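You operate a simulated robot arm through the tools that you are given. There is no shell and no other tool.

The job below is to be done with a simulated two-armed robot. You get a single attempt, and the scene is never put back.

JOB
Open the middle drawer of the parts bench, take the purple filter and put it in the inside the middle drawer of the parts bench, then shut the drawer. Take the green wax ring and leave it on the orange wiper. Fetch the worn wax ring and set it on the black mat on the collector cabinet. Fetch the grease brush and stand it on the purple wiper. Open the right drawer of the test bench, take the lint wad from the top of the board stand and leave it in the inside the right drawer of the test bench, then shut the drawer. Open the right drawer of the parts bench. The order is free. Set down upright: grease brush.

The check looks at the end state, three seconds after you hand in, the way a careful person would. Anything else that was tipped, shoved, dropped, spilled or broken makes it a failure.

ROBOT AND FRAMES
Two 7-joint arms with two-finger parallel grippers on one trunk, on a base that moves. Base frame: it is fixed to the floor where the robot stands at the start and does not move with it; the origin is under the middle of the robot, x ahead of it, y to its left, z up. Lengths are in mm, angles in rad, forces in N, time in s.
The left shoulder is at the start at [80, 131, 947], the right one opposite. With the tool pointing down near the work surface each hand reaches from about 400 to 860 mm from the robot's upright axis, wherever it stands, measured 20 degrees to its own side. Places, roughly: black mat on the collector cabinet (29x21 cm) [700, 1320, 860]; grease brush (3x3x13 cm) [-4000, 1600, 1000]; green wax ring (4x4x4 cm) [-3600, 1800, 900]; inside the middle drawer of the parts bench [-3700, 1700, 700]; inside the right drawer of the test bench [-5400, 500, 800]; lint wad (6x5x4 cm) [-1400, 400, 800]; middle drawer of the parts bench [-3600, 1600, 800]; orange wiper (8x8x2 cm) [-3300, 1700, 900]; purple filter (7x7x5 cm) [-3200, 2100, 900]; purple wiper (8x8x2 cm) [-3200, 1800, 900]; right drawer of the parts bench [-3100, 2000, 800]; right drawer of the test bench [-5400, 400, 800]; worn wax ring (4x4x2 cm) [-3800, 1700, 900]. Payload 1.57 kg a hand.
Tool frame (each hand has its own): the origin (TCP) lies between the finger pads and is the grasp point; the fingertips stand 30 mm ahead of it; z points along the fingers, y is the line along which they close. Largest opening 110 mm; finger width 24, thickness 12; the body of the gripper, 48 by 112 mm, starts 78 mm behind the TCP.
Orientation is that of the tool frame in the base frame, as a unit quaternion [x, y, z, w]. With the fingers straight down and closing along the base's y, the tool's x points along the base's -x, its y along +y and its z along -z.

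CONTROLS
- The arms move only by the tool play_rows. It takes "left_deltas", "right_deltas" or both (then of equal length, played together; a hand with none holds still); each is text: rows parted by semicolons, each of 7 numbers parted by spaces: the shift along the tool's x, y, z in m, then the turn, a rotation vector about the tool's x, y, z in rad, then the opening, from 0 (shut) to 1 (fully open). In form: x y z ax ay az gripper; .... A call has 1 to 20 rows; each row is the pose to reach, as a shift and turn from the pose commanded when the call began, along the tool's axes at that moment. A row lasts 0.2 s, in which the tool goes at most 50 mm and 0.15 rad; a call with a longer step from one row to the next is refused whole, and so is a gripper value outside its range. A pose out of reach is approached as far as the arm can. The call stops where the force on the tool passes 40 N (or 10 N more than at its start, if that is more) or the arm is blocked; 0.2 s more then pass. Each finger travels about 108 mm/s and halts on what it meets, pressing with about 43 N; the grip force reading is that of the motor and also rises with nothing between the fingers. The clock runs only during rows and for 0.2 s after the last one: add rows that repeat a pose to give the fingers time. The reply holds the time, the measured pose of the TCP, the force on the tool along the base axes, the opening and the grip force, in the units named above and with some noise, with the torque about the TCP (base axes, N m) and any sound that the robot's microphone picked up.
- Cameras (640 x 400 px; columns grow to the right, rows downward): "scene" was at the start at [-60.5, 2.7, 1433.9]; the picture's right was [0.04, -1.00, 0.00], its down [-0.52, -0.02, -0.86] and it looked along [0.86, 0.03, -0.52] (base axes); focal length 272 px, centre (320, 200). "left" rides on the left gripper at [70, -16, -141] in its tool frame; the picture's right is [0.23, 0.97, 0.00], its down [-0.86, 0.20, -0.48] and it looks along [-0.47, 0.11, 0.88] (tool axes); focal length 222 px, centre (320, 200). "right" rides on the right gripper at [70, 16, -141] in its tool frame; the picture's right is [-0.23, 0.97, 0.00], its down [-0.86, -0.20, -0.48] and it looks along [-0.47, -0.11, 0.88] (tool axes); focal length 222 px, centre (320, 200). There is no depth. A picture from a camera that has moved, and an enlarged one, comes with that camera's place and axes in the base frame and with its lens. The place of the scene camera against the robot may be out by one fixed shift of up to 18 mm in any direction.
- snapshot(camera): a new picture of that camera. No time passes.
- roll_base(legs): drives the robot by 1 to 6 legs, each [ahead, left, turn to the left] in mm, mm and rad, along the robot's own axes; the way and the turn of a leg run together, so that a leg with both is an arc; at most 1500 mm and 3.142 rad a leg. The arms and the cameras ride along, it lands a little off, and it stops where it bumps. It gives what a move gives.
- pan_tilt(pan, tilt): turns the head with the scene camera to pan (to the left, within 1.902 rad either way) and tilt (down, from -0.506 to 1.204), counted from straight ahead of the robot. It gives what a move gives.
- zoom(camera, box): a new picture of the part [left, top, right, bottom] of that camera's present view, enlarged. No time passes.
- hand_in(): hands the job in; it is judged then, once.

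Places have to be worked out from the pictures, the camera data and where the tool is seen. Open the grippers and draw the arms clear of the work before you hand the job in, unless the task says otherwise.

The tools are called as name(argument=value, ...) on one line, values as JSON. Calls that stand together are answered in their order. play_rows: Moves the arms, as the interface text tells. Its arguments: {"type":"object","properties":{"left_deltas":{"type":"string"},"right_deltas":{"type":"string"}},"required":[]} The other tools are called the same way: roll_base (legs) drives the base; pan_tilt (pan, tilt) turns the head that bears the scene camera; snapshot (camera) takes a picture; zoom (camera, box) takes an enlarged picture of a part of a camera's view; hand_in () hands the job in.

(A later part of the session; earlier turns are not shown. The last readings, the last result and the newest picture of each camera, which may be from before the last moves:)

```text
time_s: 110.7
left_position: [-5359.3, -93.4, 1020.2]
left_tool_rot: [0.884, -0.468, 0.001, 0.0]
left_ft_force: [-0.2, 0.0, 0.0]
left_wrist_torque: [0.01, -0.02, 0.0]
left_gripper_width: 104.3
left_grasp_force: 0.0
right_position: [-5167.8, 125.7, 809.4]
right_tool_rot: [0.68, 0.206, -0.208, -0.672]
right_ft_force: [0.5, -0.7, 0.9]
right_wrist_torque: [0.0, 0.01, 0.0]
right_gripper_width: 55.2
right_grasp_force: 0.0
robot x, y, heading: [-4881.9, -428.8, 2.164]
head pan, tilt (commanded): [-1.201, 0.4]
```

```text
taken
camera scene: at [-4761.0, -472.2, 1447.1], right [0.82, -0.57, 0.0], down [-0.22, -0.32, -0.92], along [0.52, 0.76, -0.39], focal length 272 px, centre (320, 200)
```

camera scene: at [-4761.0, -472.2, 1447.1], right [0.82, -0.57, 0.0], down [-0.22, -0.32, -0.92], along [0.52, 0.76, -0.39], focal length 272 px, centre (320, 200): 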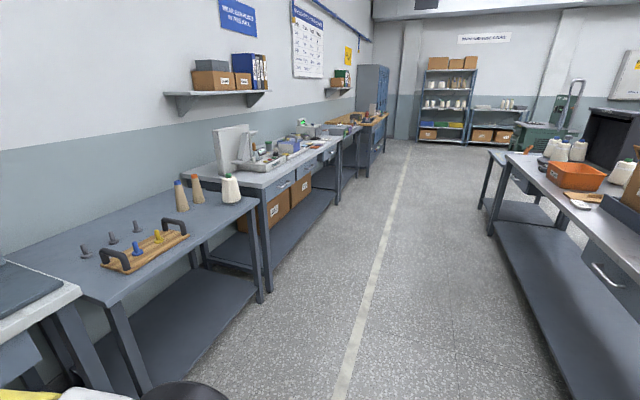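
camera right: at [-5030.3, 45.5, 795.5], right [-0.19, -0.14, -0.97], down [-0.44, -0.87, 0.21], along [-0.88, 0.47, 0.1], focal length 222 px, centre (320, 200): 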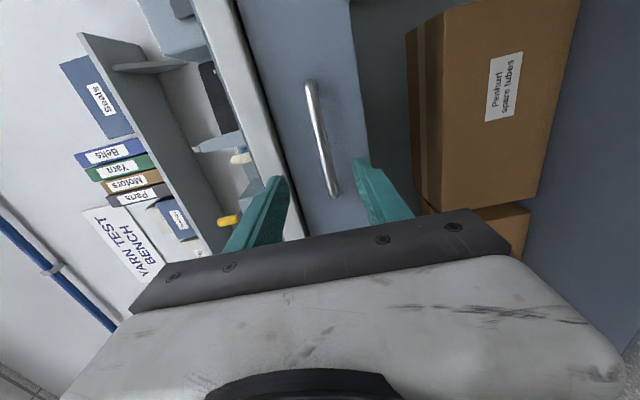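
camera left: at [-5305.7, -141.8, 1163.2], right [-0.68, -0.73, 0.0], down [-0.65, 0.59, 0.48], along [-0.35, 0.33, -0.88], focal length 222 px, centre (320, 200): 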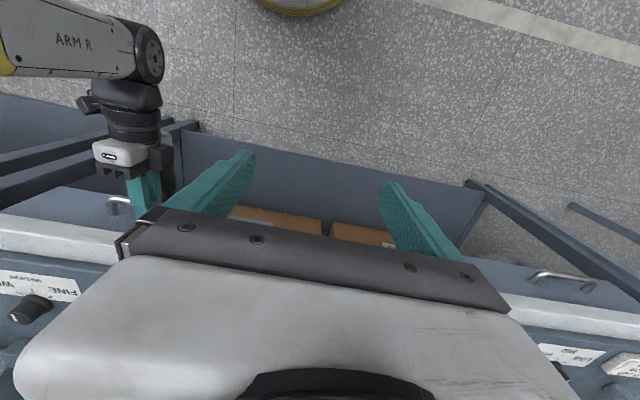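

The test bench drawer is shut. I back off a little and slide right along the aisle to the parts bench.

roll_base(legs=[[-150, 0, 0], [0, -1500, 0], [0, -950, 0]])

pan_tilt(pan=0.0, tilt=0.45)

snapshot(camera="scene")

snapshot(camera="left")

pan_tilt(pan=-0.6, tilt=0.45)

snapshot(camera="scene")

pan_tilt(pan=0.6, tilt=0.45)

snapshot(camera="scene")

```text
time_s: 123.6
left_position: [-3224.0, 1144.7, 1019.9]
left_tool_rot: [0.876, -0.483, 0.0, 0.0]
left_ft_force: [-0.5, 0.8, 0.8]
left_wrist_torque: [0.02, 0.0, -0.01]
left_gripper_width: 104.4
left_grasp_force: 0.1
right_position: [-3025.1, 1354.2, 809.7]
right_tool_rot: [0.685, 0.195, -0.195, -0.675]
right_ft_force: [0.8, 0.3, 0.3]
right_wrist_torque: [0.0, 0.0, 0.02]
right_gripper_width: 55.3
right_grasp_force: 0.0
robot x, y, heading: [-2759.0, 787.8, 2.127]
head pan, tilt (commanded): [-1.201, 0.4]
```

```text
time_s: 125.0
left_position: [-3222.9, 1143.1, 1019.5]
left_tool_rot: [0.876, -0.483, 0.0, 0.0]
left_ft_force: [0.1, -0.4, -0.1]
left_wrist_torque: [0.0, 0.01, 0.02]
left_gripper_width: 104.5
left_grasp_force: 0.1
right_position: [-3024.8, 1353.7, 808.1]
right_tool_rot: [0.684, 0.194, -0.195, -0.675]
right_ft_force: [-0.1, 0.0, 0.6]
right_wrist_torque: [-0.01, -0.01, 0.01]
right_gripper_width: 54.8
right_grasp_force: 0.0
robot x, y, heading: [-2754.7, 785.7, 2.132]
head pan, tilt (commanded): [0.0, 0.45]
```

```text
taken
camera scene: at [-2742.7, 745.3, 1442.4], right [0.85, 0.53, 0.0], down [0.23, -0.37, -0.9], along [-0.48, 0.76, -0.44], focal length 272 px, centre (320, 200)
```

scene: 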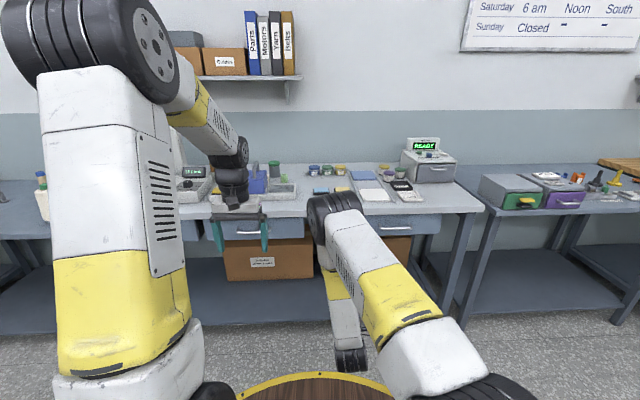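

```text
taken
camera left: at [-3172.4, 1092.7, 1162.7], right [-0.7, -0.71, 0.0], down [-0.62, 0.62, 0.48], along [-0.34, 0.34, -0.88], focal length 222 px, centre (320, 200)
```

left: 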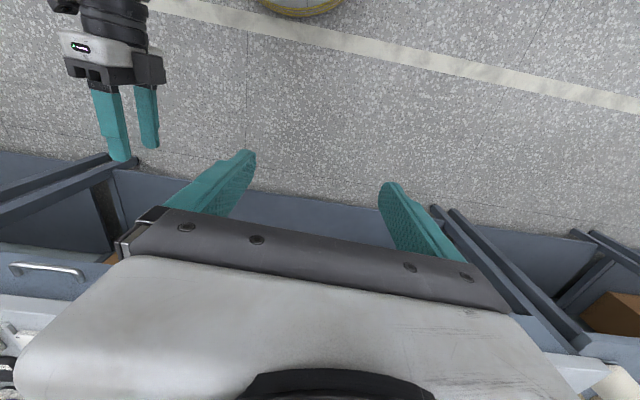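

```text
time_s: 126.0
left_position: [-3223.4, 1143.7, 1020.7]
left_tool_rot: [0.876, -0.483, 0.0, 0.0]
left_ft_force: [0.5, -0.2, 0.5]
left_wrist_torque: [0.02, -0.01, -0.01]
left_gripper_width: 104.3
left_grasp_force: 0.0
right_position: [-3023.5, 1352.8, 809.2]
right_tool_rot: [0.685, 0.194, -0.197, -0.674]
right_ft_force: [-0.6, 0.5, 0.4]
right_wrist_torque: [0.02, -0.02, 0.03]
right_gripper_width: 55.0
right_grasp_force: 0.0
robot x, y, heading: [-2756.0, 788.3, 2.131]
head pan, tilt (commanded): [-0.6, 0.45]
```

```text
taken
camera scene: at [-2690.3, 759.3, 1442.4], right [1.0, -0.04, 0.0], down [-0.02, -0.44, -0.9], along [0.03, 0.9, -0.44], focal length 272 px, centre (320, 200)
```

scene: 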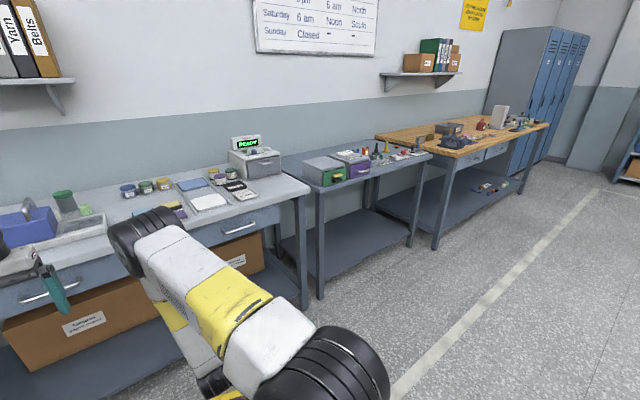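

```text
time_s: 127.4
left_position: [-3225.0, 1143.6, 1020.4]
left_tool_rot: [0.875, -0.483, 0.0, 0.0]
left_ft_force: [0.5, 0.1, -0.4]
left_wrist_torque: [0.0, -0.04, -0.02]
left_gripper_width: 104.4
left_grasp_force: 0.0
right_position: [-3024.2, 1353.3, 809.1]
right_tool_rot: [0.684, 0.194, -0.195, -0.676]
right_ft_force: [-0.2, 0.0, 0.4]
right_wrist_torque: [0.06, -0.01, -0.01]
right_gripper_width: 55.0
right_grasp_force: 0.1
robot x, y, heading: [-2756.2, 784.7, 2.132]
head pan, tilt (commanded): [0.6, 0.45]
```

```text
taken
camera scene: at [-2778.1, 704.0, 1442.4], right [0.4, 0.92, 0.0], down [0.4, -0.17, -0.9], along [-0.83, 0.36, -0.44], focal length 272 px, centre (320, 200)
```

scene: 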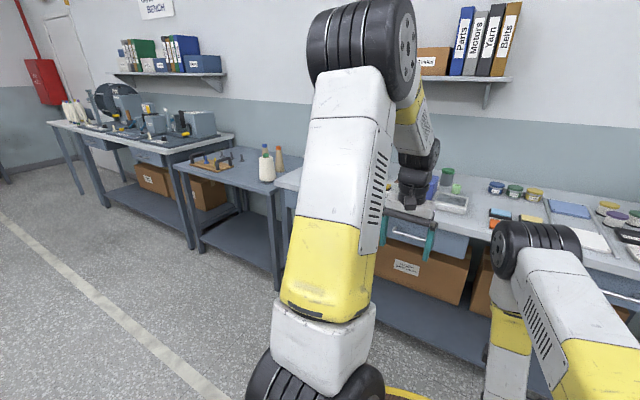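

I straighten the heading and zoom in on the parts bench to identify the items.

roll_base(legs=[[0, 0, 0.035]])

pan_tilt(pan=-0.4, tilt=0.45)

snapshot(camera="scene")

zoom(camera="scene", box=[0, 120, 320, 320])

zoom(camera="scene", box=[160, 140, 320, 240])

pan_tilt(pan=0.35, tilt=0.45)

snapshot(camera="scene")

zoom(camera="scene", box=[260, 130, 460, 255])

```text
time_s: 128.2
left_position: [-3235.0, 1127.2, 1021.0]
left_tool_rot: [0.884, -0.468, 0.0, 0.0]
left_ft_force: [0.8, -0.1, -0.4]
left_wrist_torque: [-0.01, 0.01, 0.0]
left_gripper_width: 104.4
left_grasp_force: 0.0
right_position: [-3044.8, 1343.9, 809.7]
right_tool_rot: [0.681, 0.207, -0.207, -0.671]
right_ft_force: [-0.1, 1.0, 0.4]
right_wrist_torque: [-0.03, 0.0, -0.01]
right_gripper_width: 54.9
right_grasp_force: 0.0
robot x, y, heading: [-2762.7, 783.6, 2.166]
head pan, tilt (commanded): [0.6, 0.45]
```

```text
time_s: 129.4
left_position: [-3235.6, 1126.9, 1020.8]
left_tool_rot: [0.884, -0.468, 0.0, 0.0]
left_ft_force: [0.1, -0.8, -0.8]
left_wrist_torque: [-0.04, -0.05, 0.01]
left_gripper_width: 104.4
left_grasp_force: 0.1
right_position: [-3044.1, 1344.0, 807.7]
right_tool_rot: [0.681, 0.206, -0.207, -0.672]
right_ft_force: [-0.1, -0.6, 0.7]
right_wrist_torque: [0.0, -0.01, -0.02]
right_gripper_width: 55.1
right_grasp_force: 0.0
robot x, y, heading: [-2755.5, 791.4, 2.168]
head pan, tilt (commanded): [-0.4, 0.45]
```

```text
taken
camera scene: at [-2707.8, 760.3, 1442.4], right [0.98, 0.2, 0.0], down [0.09, -0.43, -0.9], along [-0.18, 0.88, -0.44], focal length 272 px, centre (320, 200)
```

scene: 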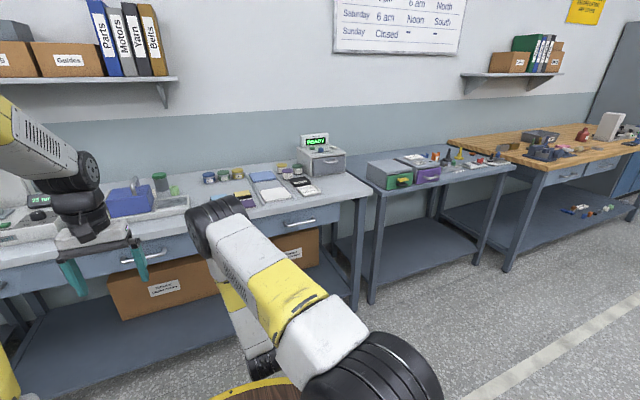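

```text
2.00 times, centred on (160, 220) of scene
camera zoom: at [-2707.8, 760.3, 1442.4], right [0.98, 0.2, 0.0], down [0.09, -0.43, -0.9], along [-0.18, 0.88, -0.44], focal length 544 px, centre (640, 160)
```

zoom: 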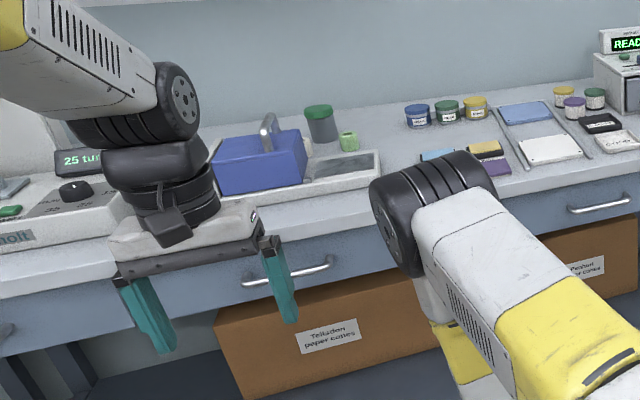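

```text
4.00 times, centred on (240, 190) of scene
camera zoom: at [-2707.8, 760.3, 1442.4], right [0.98, 0.2, 0.0], down [0.09, -0.43, -0.9], along [-0.18, 0.88, -0.44], focal length 1088 px, centre (640, 240)
```

zoom: 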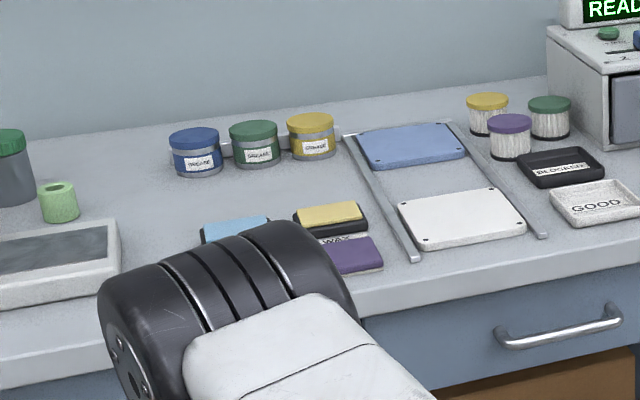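

```text
time_s: 130.5
left_position: [-3237.1, 1125.6, 1020.7]
left_tool_rot: [0.884, -0.468, 0.0, 0.0]
left_ft_force: [-0.5, -0.1, 0.7]
left_wrist_torque: [0.02, -0.01, -0.01]
left_gripper_width: 104.5
left_grasp_force: 0.0
right_position: [-3044.8, 1342.5, 809.2]
right_tool_rot: [0.681, 0.206, -0.207, -0.672]
right_ft_force: [0.5, -0.1, -0.4]
right_wrist_torque: [-0.02, -0.04, -0.02]
right_gripper_width: 55.1
right_grasp_force: 0.0
robot x, y, heading: [-2754.7, 786.1, 2.168]
head pan, tilt (commanded): [0.351, 0.45]
```

```text
taken
camera scene: at [-2764.3, 723.8, 1442.4], right [0.58, 0.81, 0.0], down [0.35, -0.25, -0.9], along [-0.73, 0.53, -0.44], focal length 272 px, centre (320, 200)
```

scene: 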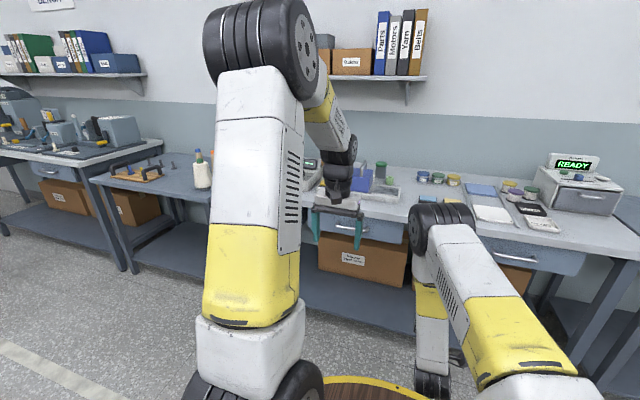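

```text
3.20 times, centred on (360, 192) of scene
camera zoom: at [-2764.3, 723.8, 1442.4], right [0.58, 0.81, 0.0], down [0.35, -0.25, -0.9], along [-0.73, 0.53, -0.44], focal length 870 px, centre (192, 224)
```

zoom: 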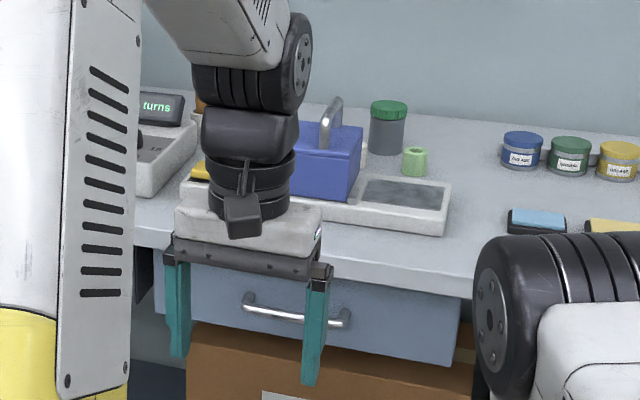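

The three pleated filters stand at the back right (purple in front), the coloured wipers lie in a 2×2 group, and the green wax ring stands beside the scale. First I turn the right tool back to pointing down so that both arms can work over the bench.

play_rows(right_deltas="0 0 0 -0.0864 0.0864 0.0864 0.5; 0 0 0 -0.1727 0.1727 0.1727 0.5; 0 0 0 -0.2591 0.2591 0.2591 0.5; 0 0 0 -0.3454 0.3454 0.3454 0.5; 0 0 0 -0.4318 0.4318 0.4318 0.5; 0 0 0 -0.5182 0.5182 0.5182 0.5; 0 0 0 -0.6045 0.6045 0.6045 0.5; 0 0 0 -0.6909 0.6909 0.6909 0.5; 0 0 0 -0.7772 0.7772 0.7772 0.5; 0 0 0 -0.8636 0.8636 0.8636 0.5; 0 0 0 -0.95 0.95 0.95 0.5; 0 0 0 -1.0363 1.0363 1.0363 0.5; 0 0 0 -1.1227 1.1227 1.1227 0.5; 0 0 0 -1.209 1.209 1.209 0.5; 0 0 0 -1.209 1.209 1.209 0.5")

snapshot(camera="scene")

```text
time_s: 133.7
left_position: [-3235.9, 1126.5, 1021.0]
left_tool_rot: [0.884, -0.468, 0.0, 0.0]
left_ft_force: [-0.4, 0.3, 0.8]
left_wrist_torque: [0.03, -0.02, -0.02]
left_gripper_width: 104.3
left_grasp_force: 0.0
right_position: [-3045.6, 1344.2, 809.8]
right_tool_rot: [0.883, -0.469, 0.004, 0.006]
right_ft_force: [0.4, 0.2, -0.1]
right_wrist_torque: [-0.01, -0.02, 0.0]
right_gripper_width: 55.2
right_grasp_force: 0.1
robot x, y, heading: [-2756.0, 788.6, 2.17]
head pan, tilt (commanded): [0.351, 0.45]
```

```text
taken
camera scene: at [-2764.3, 723.8, 1442.4], right [0.58, 0.81, 0.0], down [0.35, -0.25, -0.9], along [-0.73, 0.52, -0.44], focal length 272 px, centre (320, 200)
```

scene: 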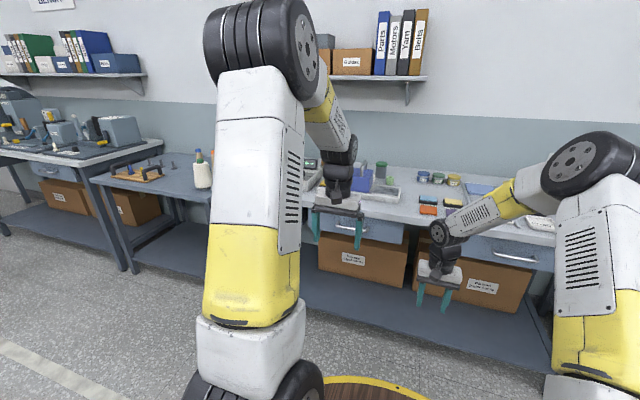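

The right tool is down again. I raise it and retract it to the right side.

play_rows(right_deltas="0.02 -0.01 -0.04 0 0 0 0.5; 0.04 -0.03 -0.08 0 0 0 0.5; 0.06 -0.05 -0.12 0 0 0 0.5; 0.08 -0.075 -0.155 0 0 0 0.5; 0.09 -0.1 -0.19 0 0 0 0.5; 0.1 -0.125 -0.225 0 0 0 0.5; 0.11 -0.15 -0.25 0 0 0 0.5; 0.12 -0.18 -0.27 0 0 0 0.5; 0.12 -0.18 -0.27 0 0 0 0.5")

pan_tilt(pan=0.0, tilt=0.5)

snapshot(camera="scene")

zoom(camera="scene", box=[240, 130, 440, 255])

```text
time_s: 135.7
left_position: [-3236.2, 1127.3, 1020.3]
left_tool_rot: [0.884, -0.467, 0.0, 0.001]
left_ft_force: [0.0, 0.6, -0.3]
left_wrist_torque: [0.0, 0.02, 0.0]
left_gripper_width: 104.5
left_grasp_force: 0.1
right_position: [-2827.1, 1348.2, 1078.4]
right_tool_rot: [0.883, -0.469, 0.004, 0.006]
right_ft_force: [0.5, -1.1, -0.9]
right_wrist_torque: [0.01, 0.02, 0.02]
right_gripper_width: 54.9
right_grasp_force: 0.0
robot x, y, heading: [-2755.3, 787.0, 2.165]
head pan, tilt (commanded): [0.351, 0.45]
```

```text
time_s: 136.6
left_position: [-3235.2, 1126.6, 1019.7]
left_tool_rot: [0.884, -0.468, 0.0, 0.0]
left_ft_force: [0.9, -0.5, 0.2]
left_wrist_torque: [0.02, 0.04, -0.03]
left_gripper_width: 104.5
left_grasp_force: 0.1
right_position: [-2826.5, 1349.4, 1078.1]
right_tool_rot: [0.883, -0.469, 0.006, 0.004]
right_ft_force: [-0.4, 0.1, 0.0]
right_wrist_torque: [0.03, -0.01, 0.04]
right_gripper_width: 55.1
right_grasp_force: 0.1
robot x, y, heading: [-2760.4, 782.1, 2.17]
head pan, tilt (commanded): [0.0, 0.499]
```

```text
taken
camera scene: at [-2740.8, 745.4, 1437.9], right [0.83, 0.56, 0.0], down [0.27, -0.4, -0.88], along [-0.49, 0.73, -0.48], focal length 272 px, centre (320, 200)
```

scene: 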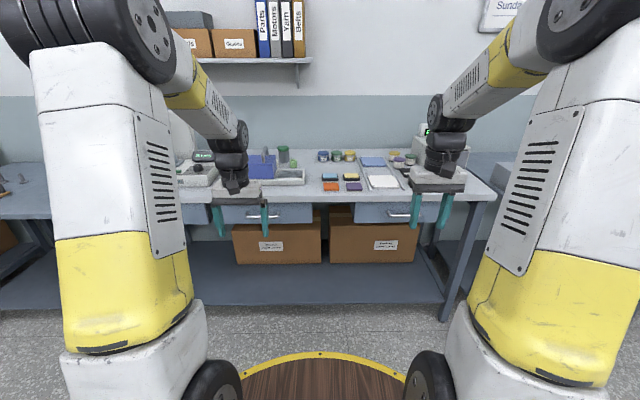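

```text
3.20 times, centred on (340, 192) of scene
camera zoom: at [-2740.8, 745.4, 1437.9], right [0.83, 0.56, 0.0], down [0.27, -0.4, -0.88], along [-0.49, 0.73, -0.48], focal length 870 px, centre (256, 224)
```

zoom: 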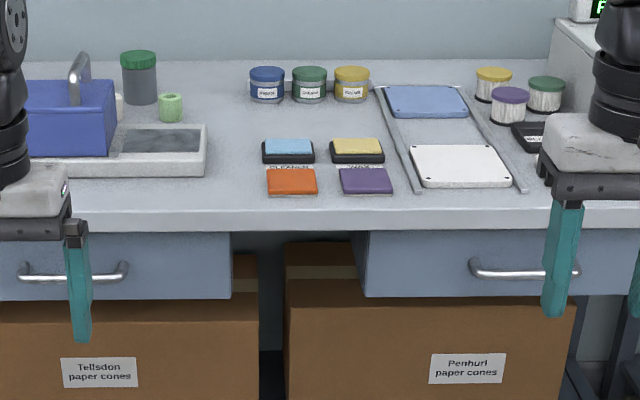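

Clear view of the bench. I drive forward about 450 mm so that both hand cameras look down on the bench items.

roll_base(legs=[[450, 0, 0]])

snapshot(camera="left")

snapshot(camera="right")

snapshot(camera="scene")

```text
time_s: 139.2
left_position: [-3482.8, 1496.5, 1021.4]
left_tool_rot: [0.883, -0.47, -0.001, 0.0]
left_ft_force: [-0.1, 0.4, 0.0]
left_wrist_torque: [0.0, -0.02, -0.01]
left_gripper_width: 104.2
left_grasp_force: 0.1
right_position: [-3072.8, 1716.1, 1079.3]
right_tool_rot: [0.882, -0.472, 0.004, 0.004]
right_ft_force: [1.3, 0.0, -0.5]
right_wrist_torque: [0.0, 0.03, -0.03]
right_gripper_width: 54.9
right_grasp_force: 0.1
robot x, y, heading: [-3008.4, 1151.8, 2.168]
head pan, tilt (commanded): [0.0, 0.499]
```

```text
taken
camera left: at [-3430.0, 1448.2, 1162.7], right [-0.68, -0.73, 0.0], down [-0.64, 0.6, 0.48], along [-0.35, 0.33, -0.88], focal length 222 px, centre (320, 200)
```

left: 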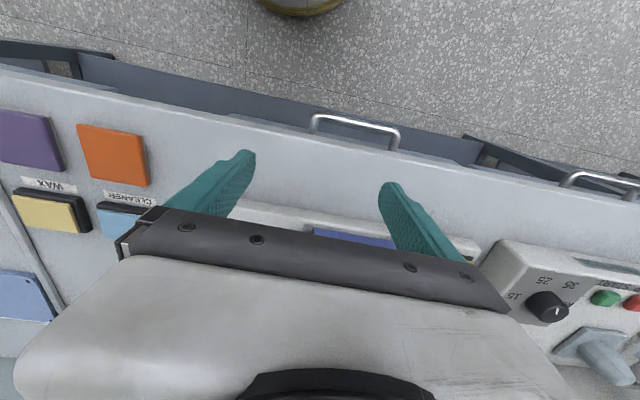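

```text
taken
camera right: at [-3047.5, 1651.9, 1222.2], right [-0.94, -0.35, 0.0], down [-0.31, 0.83, 0.47], along [-0.17, 0.44, -0.88], focal length 222 px, centre (320, 200)
```

right: 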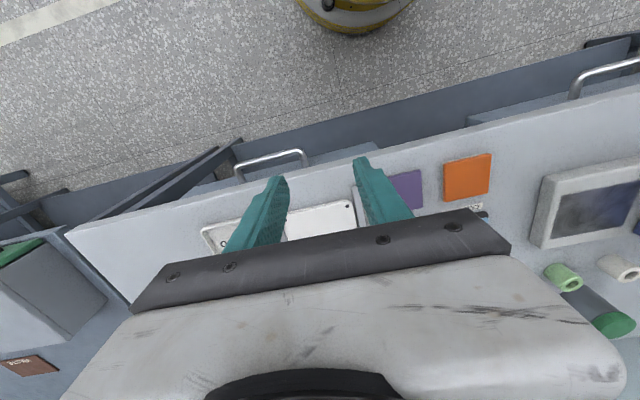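

```text
taken
camera scene: at [-2989.9, 1113.2, 1437.9], right [0.83, 0.56, 0.0], down [0.27, -0.4, -0.88], along [-0.49, 0.73, -0.48], focal length 272 px, centre (320, 200)
```

scene: 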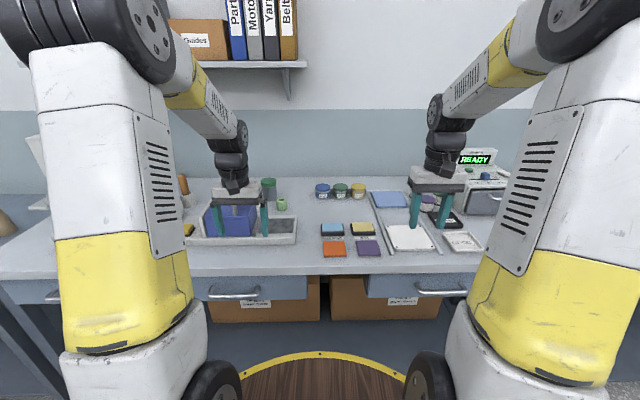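

From both hand cameras: orange wiper top ≈[-3316,1696,893], bench top ≈873, green ring ≈[-3648,1812], worn ring (white) ≈[-3737,1749]. I raise the left hand above the blue box's handle and move closer.

play_rows(left_deltas="0 -0.02 -0.03 0 0 0 0.75; 0 -0.04 -0.06 0 0 0 0.75; 0 -0.06 -0.09 0 0 0 0.75; 0 -0.06 -0.1 0 0 0 0.75")

roll_base(legs=[[125, 0, 0]])

snapshot(camera="left")

snapshot(camera="right")

snapshot(camera="scene")

```text
time_s: 140.2
left_position: [-3432.7, 1532.3, 1121.1]
left_tool_rot: [0.883, -0.47, 0.0, 0.0]
left_ft_force: [0.6, 0.3, 0.3]
left_wrist_torque: [0.0, -0.01, -0.02]
left_gripper_width: 82.6
left_grasp_force: 0.0
right_position: [-3074.3, 1718.0, 1078.8]
right_tool_rot: [0.882, -0.472, 0.004, 0.004]
right_ft_force: [0.2, 0.0, -0.2]
right_wrist_torque: [-0.04, 0.01, -0.02]
right_gripper_width: 54.9
right_grasp_force: 0.0
robot x, y, heading: [-3003.1, 1152.4, 2.168]
head pan, tilt (commanded): [0.0, 0.499]
```

```text
time_s: 141.5
left_position: [-3501.9, 1635.7, 1119.7]
left_tool_rot: [0.883, -0.47, 0.0, 0.0]
left_ft_force: [0.1, 0.2, 0.2]
left_wrist_torque: [0.03, 0.01, 0.04]
left_gripper_width: 82.5
left_grasp_force: 0.0
right_position: [-3143.4, 1820.2, 1078.1]
right_tool_rot: [0.882, -0.472, 0.004, 0.004]
right_ft_force: [0.5, 0.1, 0.7]
right_wrist_torque: [0.02, -0.03, 0.01]
right_gripper_width: 55.0
right_grasp_force: 0.1
robot x, y, heading: [-3073.9, 1258.5, 2.161]
head pan, tilt (commanded): [0.0, 0.499]
```

```text
taken
camera left: at [-3449.3, 1586.7, 1261.9], right [-0.68, -0.73, 0.0], down [-0.64, 0.6, 0.48], along [-0.35, 0.33, -0.88], focal length 222 px, centre (320, 200)
```

left: 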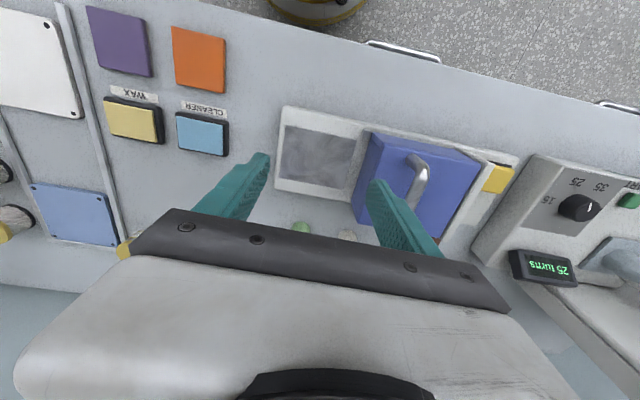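

```text
taken
camera right: at [-3116.8, 1754.5, 1222.2], right [-0.94, -0.35, 0.0], down [-0.31, 0.83, 0.47], along [-0.17, 0.44, -0.88], focal length 222 px, centre (320, 200)
```

right: 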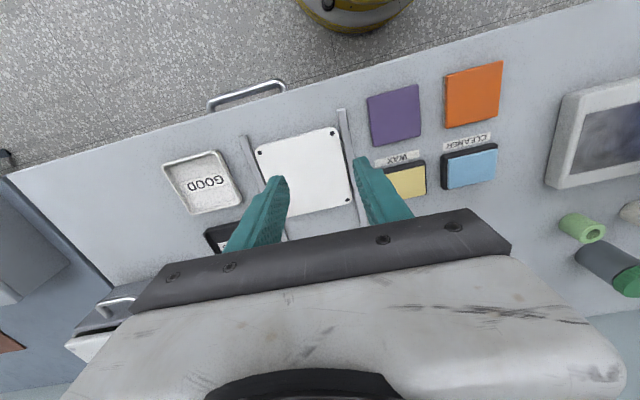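

```text
taken
camera scene: at [-3058.9, 1215.8, 1437.9], right [0.83, 0.56, 0.0], down [0.27, -0.4, -0.88], along [-0.49, 0.73, -0.48], focal length 272 px, centre (320, 200)
```

scene: 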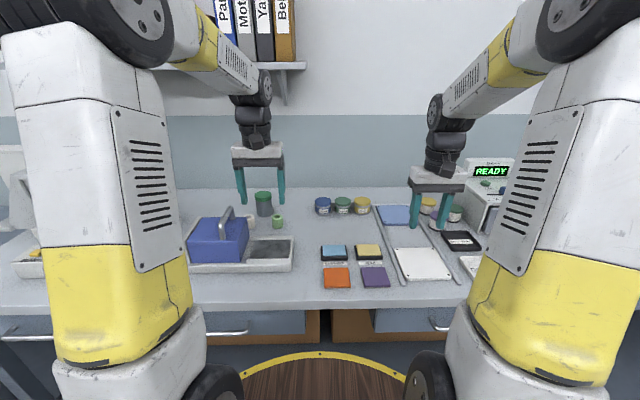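

I carry the left hand over the green ring (estimated [-3643,1804]) at a safe height, then lower halfway and check.

play_rows(left_deltas="-0.044 0.004 0 0 0 0 0.75; -0.088 0.009 0 0 0 0 0.75; -0.132 0.013 0 0 0 0 0.75; -0.176 0.018 0 0 0 0 0.75; -0.219 0.022 0 0 0 0 0.75; -0.219 0.022 0.045 0 0 0 0.75; -0.219 0.022 0.09 0 0 0 0.75; -0.219 0.022 0.13 0 0 0 0.75; -0.219 0.022 0.13 0 0 0 0.75")

snapshot(camera="left")

zoom(camera="scene", box=[180, 150, 340, 250])

```text
time_s: 143.5
left_position: [-3643.6, 1804.7, 988.8]
left_tool_rot: [0.882, -0.47, 0.001, 0.0]
left_ft_force: [0.8, 0.4, 0.3]
left_wrist_torque: [-0.01, 0.01, -0.03]
left_gripper_width: 82.4
left_grasp_force: 0.1
right_position: [-3142.4, 1821.1, 1079.0]
right_tool_rot: [0.882, -0.472, 0.005, 0.005]
right_ft_force: [0.2, -0.3, -0.3]
right_wrist_torque: [0.0, -0.01, 0.0]
right_gripper_width: 54.9
right_grasp_force: 0.1
robot x, y, heading: [-3079.5, 1258.4, 2.164]
head pan, tilt (commanded): [0.0, 0.499]
```

```text
taken
camera left: at [-3591.0, 1756.0, 1131.2], right [-0.68, -0.73, 0.0], down [-0.64, 0.6, 0.48], along [-0.35, 0.33, -0.88], focal length 222 px, centre (320, 200)
```

left: 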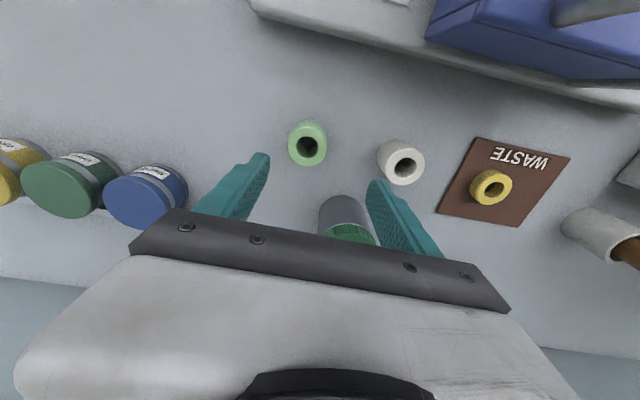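

```text
4.00 times, centred on (260, 200) of scene
camera zoom: at [-3059.0, 1216.0, 1437.9], right [0.83, 0.56, 0.0], down [0.27, -0.4, -0.88], along [-0.49, 0.73, -0.48], focal length 1088 px, centre (560, 200)
```

zoom: 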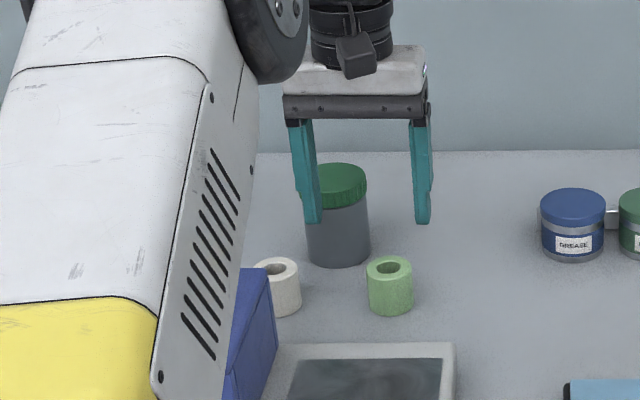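

I now see that the yellow ring on the "WASTE" card is the worn wax ring (~[-3811,1685]) and the brush stands in a cup at ~[-3971,1607]. The green ring is about 16 mm right and 12 mm nearer than the hand; I correct and lower.

play_rows(left_deltas="0.006 -0.008 0.015 0 0 0 0.75; 0.011 -0.016 0.03 0 0 0 0.75; 0.011 -0.016 0.04 0 0 0 0.75")

snapshot(camera="left")

zoom(camera="scene", box=[180, 150, 340, 250])

```text
time_s: 144.3
left_position: [-3623.0, 1804.8, 949.9]
left_tool_rot: [0.883, -0.469, 0.0, 0.0]
left_ft_force: [0.2, -0.1, 0.3]
left_wrist_torque: [0.0, 0.0, 0.01]
left_gripper_width: 82.5
left_grasp_force: 0.0
right_position: [-3141.9, 1820.4, 1078.1]
right_tool_rot: [0.882, -0.471, 0.004, 0.005]
right_ft_force: [0.3, -0.2, -0.5]
right_wrist_torque: [-0.01, -0.03, -0.01]
right_gripper_width: 55.2
right_grasp_force: 0.1
robot x, y, heading: [-3075.5, 1259.5, 2.159]
head pan, tilt (commanded): [0.0, 0.499]
```

```text
taken
camera left: at [-3570.7, 1756.1, 1092.1], right [-0.68, -0.73, 0.0], down [-0.64, 0.6, 0.48], along [-0.35, 0.33, -0.88], focal length 222 px, centre (320, 200)
```

left: 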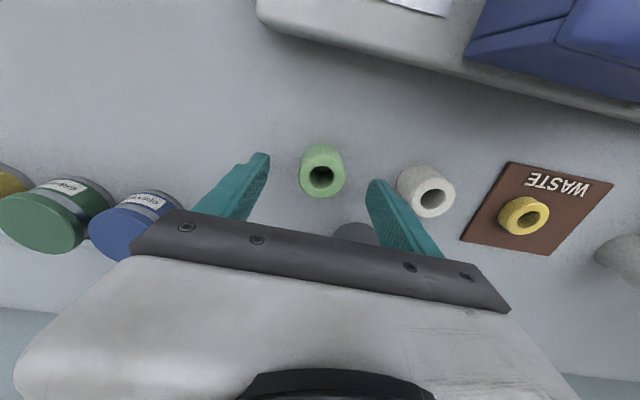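

```text
4.00 times, centred on (260, 200) of scene
camera zoom: at [-3059.0, 1216.0, 1437.9], right [0.83, 0.56, 0.0], down [0.27, -0.4, -0.88], along [-0.49, 0.73, -0.48], focal length 1088 px, centre (560, 200)
```

zoom: 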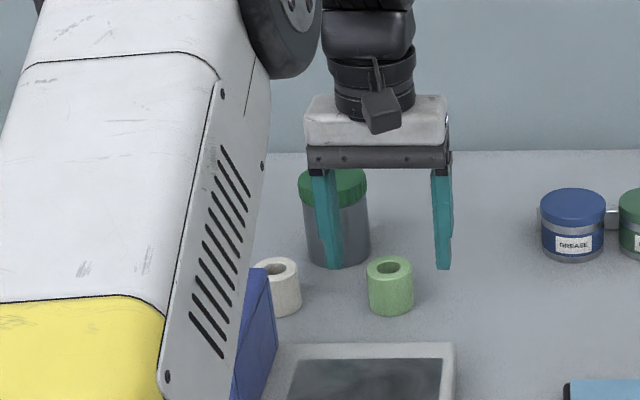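

The ring is now centred between the fingers. I lower 40 mm and close.

play_rows(left_deltas="-0.004 0 0.02 0 0 0 0.75; -0.004 0 0.034 0 0 0 0.75; -0.004 0 0.040 0 0 0 0.75; -0.004 0 0.040 0 0 0 0.4; -0.004 0 0.040 0 0 0 0.2; -0.004 0 0.040 0 0 0 0.2; -0.004 0 0.040 0 0 0 0.2")

zoom(camera="scene", box=[180, 150, 340, 250])

snapshot(camera="left")

```text
time_s: 145.9
left_position: [-3625.4, 1807.3, 910.6]
left_tool_rot: [0.882, -0.471, 0.0, 0.001]
left_ft_force: [0.1, -0.4, 0.1]
left_wrist_torque: [0.02, 0.01, -0.02]
left_gripper_width: 38.5
left_grasp_force: 42.8
right_position: [-3142.1, 1820.6, 1077.8]
right_tool_rot: [0.882, -0.472, 0.005, 0.004]
right_ft_force: [-0.1, -0.2, -0.2]
right_wrist_torque: [-0.01, 0.0, -0.01]
right_gripper_width: 55.1
right_grasp_force: 0.1
robot x, y, heading: [-3073.0, 1258.2, 2.161]
head pan, tilt (commanded): [0.0, 0.499]
```

```text
4.00 times, centred on (260, 200) of scene
camera zoom: at [-3059.0, 1216.0, 1437.9], right [0.83, 0.56, 0.0], down [0.27, -0.4, -0.88], along [-0.49, 0.73, -0.48], focal length 1088 px, centre (560, 200)
```

zoom: 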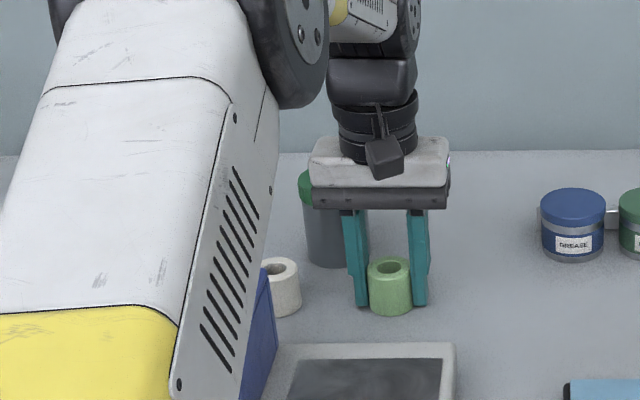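

```text
taken
camera left: at [-3573.6, 1758.4, 1052.2], right [-0.68, -0.73, 0.0], down [-0.64, 0.6, 0.48], along [-0.35, 0.33, -0.88], focal length 222 px, centre (320, 200)
```

left: 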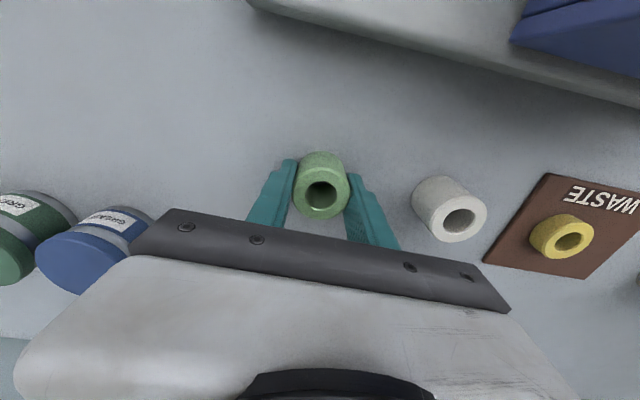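

Gripped at 38.5 mm; the ring's underside is about 37 mm below the TCP. I lift it and shift the base right 150 mm so that the wipers lie in front of the left arm.

play_rows(left_deltas="0 0 -0.04 0 0 0 0.2; 0 0 -0.08 0 0 0 0.2; 0 0 -0.12 0 0 0 0.2; 0.03 -0.02 -0.15 0 0 0 0.2; 0.07 -0.04 -0.17 0 0 0 0.2; 0.11 -0.06 -0.18 0 0 0 0.2; 0.15 -0.08 -0.18 0 0 0 0.2; 0.15 -0.08 -0.18 0 0 0 0.2")

roll_base(legs=[[0, -150, 0]])

snapshot(camera="left")

snapshot(camera="right")

```text
time_s: 147.7
left_position: [-3478.4, 1727.4, 1090.3]
left_tool_rot: [0.883, -0.47, 0.001, 0.001]
left_ft_force: [0.6, 0.6, 0.1]
left_wrist_torque: [0.02, 0.0, -0.02]
left_gripper_width: 38.9
left_grasp_force: 43.7
right_position: [-3143.2, 1819.9, 1077.1]
right_tool_rot: [0.881, -0.472, 0.005, 0.004]
right_ft_force: [-0.4, 0.2, -0.8]
right_wrist_torque: [0.01, -0.03, 0.01]
right_gripper_width: 55.0
right_grasp_force: 0.1
robot x, y, heading: [-3078.9, 1257.1, 2.161]
head pan, tilt (commanded): [0.0, 0.499]
```

```text
time_s: 149.0
left_position: [-3358.7, 1805.8, 1089.3]
left_tool_rot: [0.883, -0.47, 0.0, 0.001]
left_ft_force: [-0.6, 0.1, -0.3]
left_wrist_torque: [0.0, 0.02, 0.01]
left_gripper_width: 38.7
left_grasp_force: 42.8
right_position: [-3022.9, 1901.1, 1078.5]
right_tool_rot: [0.882, -0.471, 0.005, 0.005]
right_ft_force: [-0.1, -0.1, -0.1]
right_wrist_torque: [0.0, -0.02, 0.02]
right_gripper_width: 55.1
right_grasp_force: 0.2
robot x, y, heading: [-2952.1, 1336.4, 2.163]
head pan, tilt (commanded): [0.0, 0.499]
```

```text
taken
camera left: at [-3306.0, 1758.1, 1232.2], right [-0.68, -0.73, 0.0], down [-0.64, 0.6, 0.48], along [-0.35, 0.33, -0.88], focal length 222 px, centre (320, 200)
```

left: 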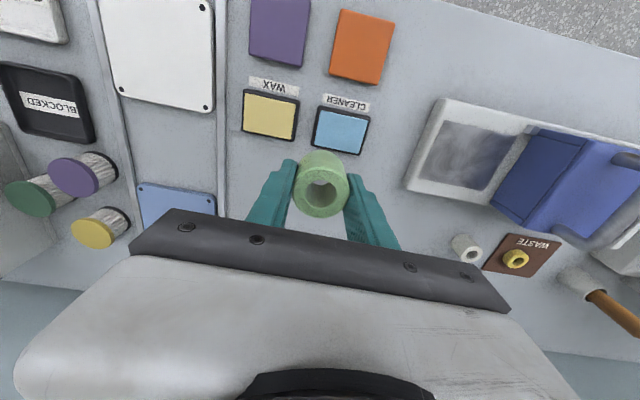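

```text
taken
camera right: at [-2997.6, 1835.3, 1222.1], right [-0.94, -0.35, 0.0], down [-0.31, 0.83, 0.47], along [-0.17, 0.44, -0.88], focal length 222 px, centre (320, 200)
```

right: 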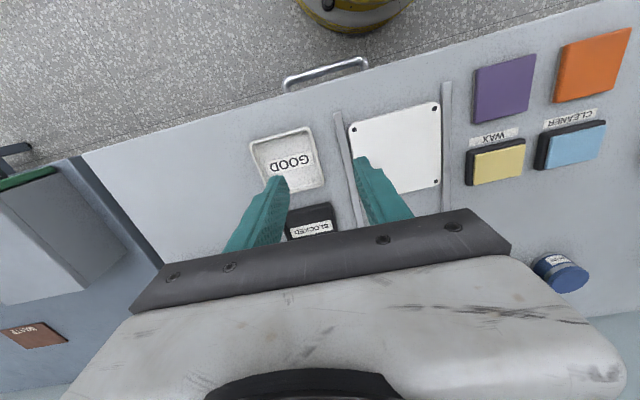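

The orange wiper centre is confirmed at about [-3317,1697]. I move the ring above it and lower to about z=970 to check.

play_rows(left_deltas="0.03 0.007 0 0 0 0 0.2; 0.07 0.016 0.02 0 0 0 0.2; 0.1 0.023 0.05 0 0 0 0.2; 0.1145 0.0268 0.09 0 0 0 0.2; 0.1145 0.0268 0.12 0 0 0 0.2; 0.1145 0.0268 0.12 0 0 0 0.2")

snapshot(camera="left")

zoom(camera="scene", box=[180, 180, 340, 280])

```text
time_s: 150.4
left_position: [-3318.2, 1695.7, 970.4]
left_tool_rot: [0.883, -0.47, -0.001, 0.001]
left_ft_force: [-0.1, 0.3, -0.1]
left_wrist_torque: [0.02, 0.03, -0.01]
left_gripper_width: 39.1
left_grasp_force: 43.4
right_position: [-3022.9, 1901.0, 1079.1]
right_tool_rot: [0.882, -0.471, 0.005, 0.005]
right_ft_force: [0.1, -0.1, 0.6]
right_wrist_torque: [0.05, 0.02, -0.01]
right_gripper_width: 55.2
right_grasp_force: 0.0
robot x, y, heading: [-2956.9, 1337.3, 2.16]
head pan, tilt (commanded): [0.0, 0.499]
```

```text
taken
camera left: at [-3265.2, 1647.7, 1111.8], right [-0.68, -0.73, 0.0], down [-0.64, 0.6, 0.48], along [-0.35, 0.33, -0.88], focal length 222 px, centre (320, 200)
```

left: 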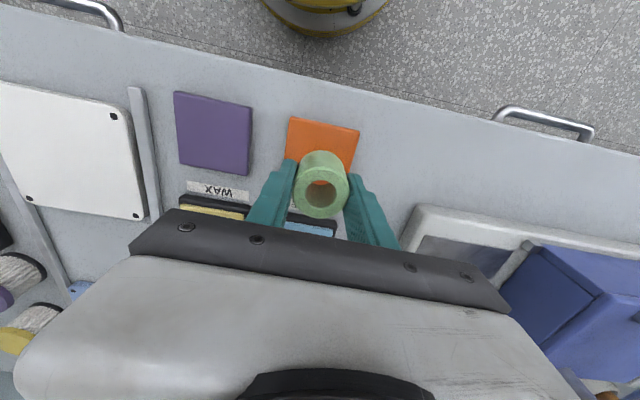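

```text
4.00 times, centred on (260, 230) of scene
camera zoom: at [-2939.0, 1296.8, 1437.9], right [0.83, 0.56, 0.0], down [0.27, -0.4, -0.88], along [-0.49, 0.73, -0.48], focal length 1088 px, centre (560, 80)
```

zoom: 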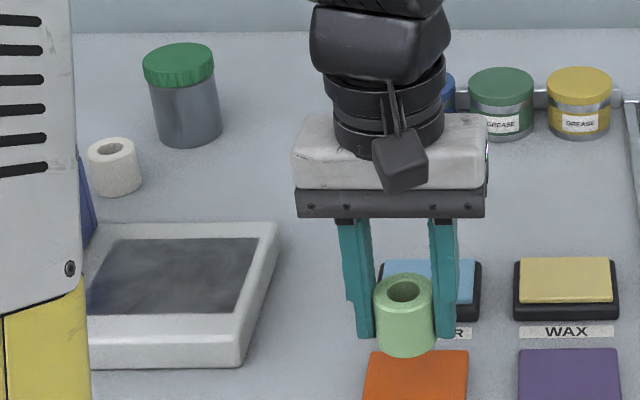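

The ring is above the orange wiper. I lower to z≈932 (ring bottom at wiper top) and open.

play_rows(left_deltas="0 0 0.02 0 0 0 0.2; 0 0 0.033 0 0 0 0.2; 0 0 0.038 0 0 0 0.2; 0 0 0.038 0 0 0 0.2")

zoom(camera="scene", box=[180, 180, 340, 280])

```text
time_s: 151.4
left_position: [-3319.7, 1696.3, 931.8]
left_tool_rot: [0.883, -0.469, 0.0, 0.0]
left_ft_force: [0.4, -0.3, -1.2]
left_wrist_torque: [0.0, -0.04, 0.01]
left_gripper_width: 38.8
left_grasp_force: 43.2
right_position: [-3022.7, 1901.4, 1078.9]
right_tool_rot: [0.882, -0.471, 0.005, 0.005]
right_ft_force: [-1.1, 0.0, 0.3]
right_wrist_torque: [0.03, -0.01, 0.04]
right_gripper_width: 54.9
right_grasp_force: 0.0
robot x, y, heading: [-2955.5, 1339.7, 2.168]
head pan, tilt (commanded): [0.0, 0.499]
```

```text
4.00 times, centred on (260, 230) of scene
camera zoom: at [-2939.1, 1296.8, 1437.9], right [0.83, 0.56, 0.0], down [0.27, -0.4, -0.88], along [-0.49, 0.73, -0.48], focal length 1088 px, centre (560, 80)
```

zoom: 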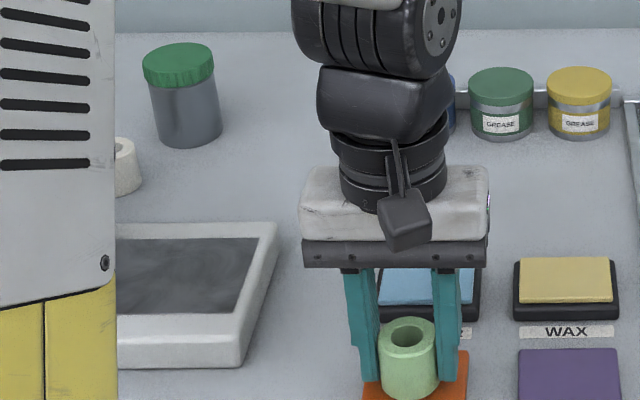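

I look closer at the ring's base before letting go.

zoom(camera="scene", box=[240, 240, 320, 290])

snapshot(camera="left")

```text
8.00 times, centred on (280, 265) of scene
camera zoom: at [-2939.1, 1296.8, 1437.9], right [0.83, 0.56, 0.0], down [0.27, -0.4, -0.88], along [-0.49, 0.73, -0.48], focal length 2176 px, centre (640, -320)
```

zoom: 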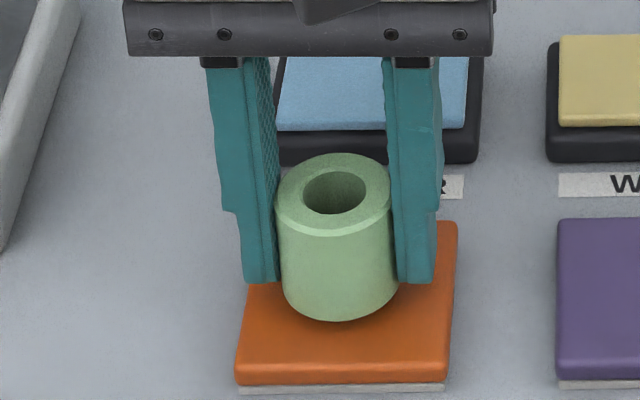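

```text
taken
camera left: at [-3265.7, 1648.0, 1074.2], right [-0.68, -0.73, 0.0], down [-0.64, 0.6, 0.48], along [-0.35, 0.33, -0.88], focal length 222 px, centre (320, 200)
```

left: 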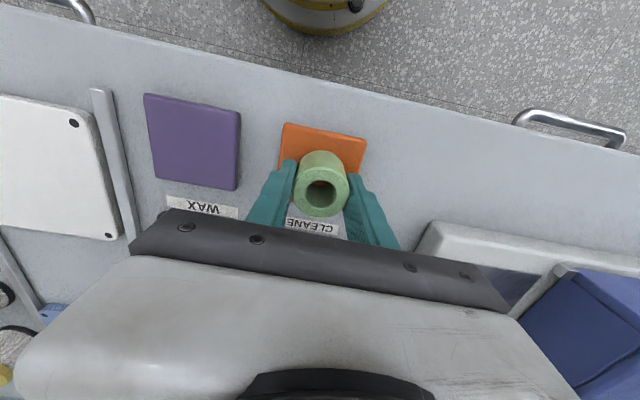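

There may still be a small gap under the ring. I lower 4 mm and check the force.

play_rows(left_deltas="0 0 0.002 0 0 0 0.2; 0 0 0.004 0 0 0 0.2; 0 0 0.004 0 0 0 0.2")

zoom(camera="scene", box=[240, 240, 320, 290])

```text
time_s: 152.2
left_position: [-3316.6, 1696.7, 927.7]
left_tool_rot: [0.883, -0.47, 0.001, 0.0]
left_ft_force: [-0.3, -0.5, -0.7]
left_wrist_torque: [0.02, 0.01, 0.04]
left_gripper_width: 39.0
left_grasp_force: 43.5
right_position: [-3022.5, 1901.4, 1077.1]
right_tool_rot: [0.882, -0.471, 0.004, 0.005]
right_ft_force: [0.1, -0.4, -0.8]
right_wrist_torque: [0.01, 0.0, -0.01]
right_gripper_width: 55.3
right_grasp_force: 0.0
robot x, y, heading: [-2951.9, 1335.3, 2.161]
head pan, tilt (commanded): [0.0, 0.499]
```

```text
8.00 times, centred on (280, 265) of scene
camera zoom: at [-2939.1, 1296.8, 1437.9], right [0.83, 0.56, 0.0], down [0.27, -0.4, -0.88], along [-0.49, 0.73, -0.48], focal length 2176 px, centre (640, -320)
```

zoom: 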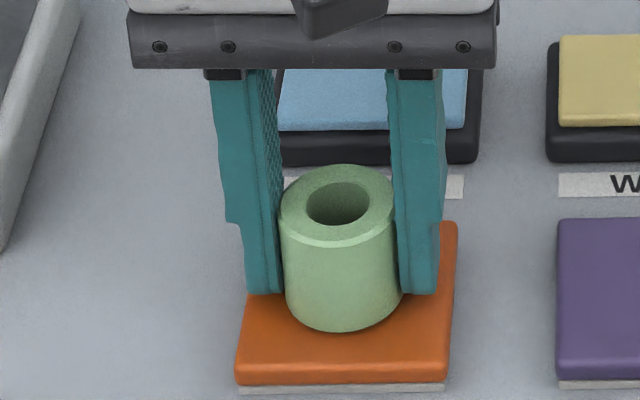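

Still no contact, with roughly 5 mm visually left. I lower another 4 mm.

play_rows(left_deltas="0 0 0.002 0 0 0 0.2; 0 0 0.004 0 0 0 0.2; 0 0 0.004 0 0 0 0.2")

zoom(camera="scene", box=[240, 240, 320, 290])

```text
time_s: 153.0
left_position: [-3317.8, 1697.3, 925.7]
left_tool_rot: [0.883, -0.469, 0.0, -0.001]
left_ft_force: [2.0, -7.9, 27.9]
left_wrist_torque: [-0.36, -0.09, -0.06]
left_gripper_width: 38.9
left_grasp_force: 42.8
right_position: [-3021.8, 1900.0, 1078.3]
right_tool_rot: [0.882, -0.472, 0.004, 0.005]
right_ft_force: [-0.1, 0.6, -0.8]
right_wrist_torque: [-0.02, -0.01, 0.01]
right_gripper_width: 54.7
right_grasp_force: 0.0
robot x, y, heading: [-2956.2, 1337.9, 2.163]
head pan, tilt (commanded): [0.0, 0.499]
```

```text
8.00 times, centred on (280, 265) of scene
camera zoom: at [-2938.4, 1295.9, 1437.9], right [0.83, 0.56, 0.0], down [0.27, -0.4, -0.88], along [-0.49, 0.73, -0.48], focal length 2176 px, centre (640, -320)
```

zoom: 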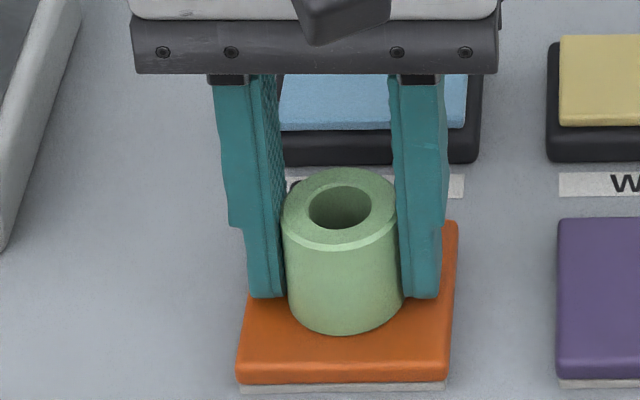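

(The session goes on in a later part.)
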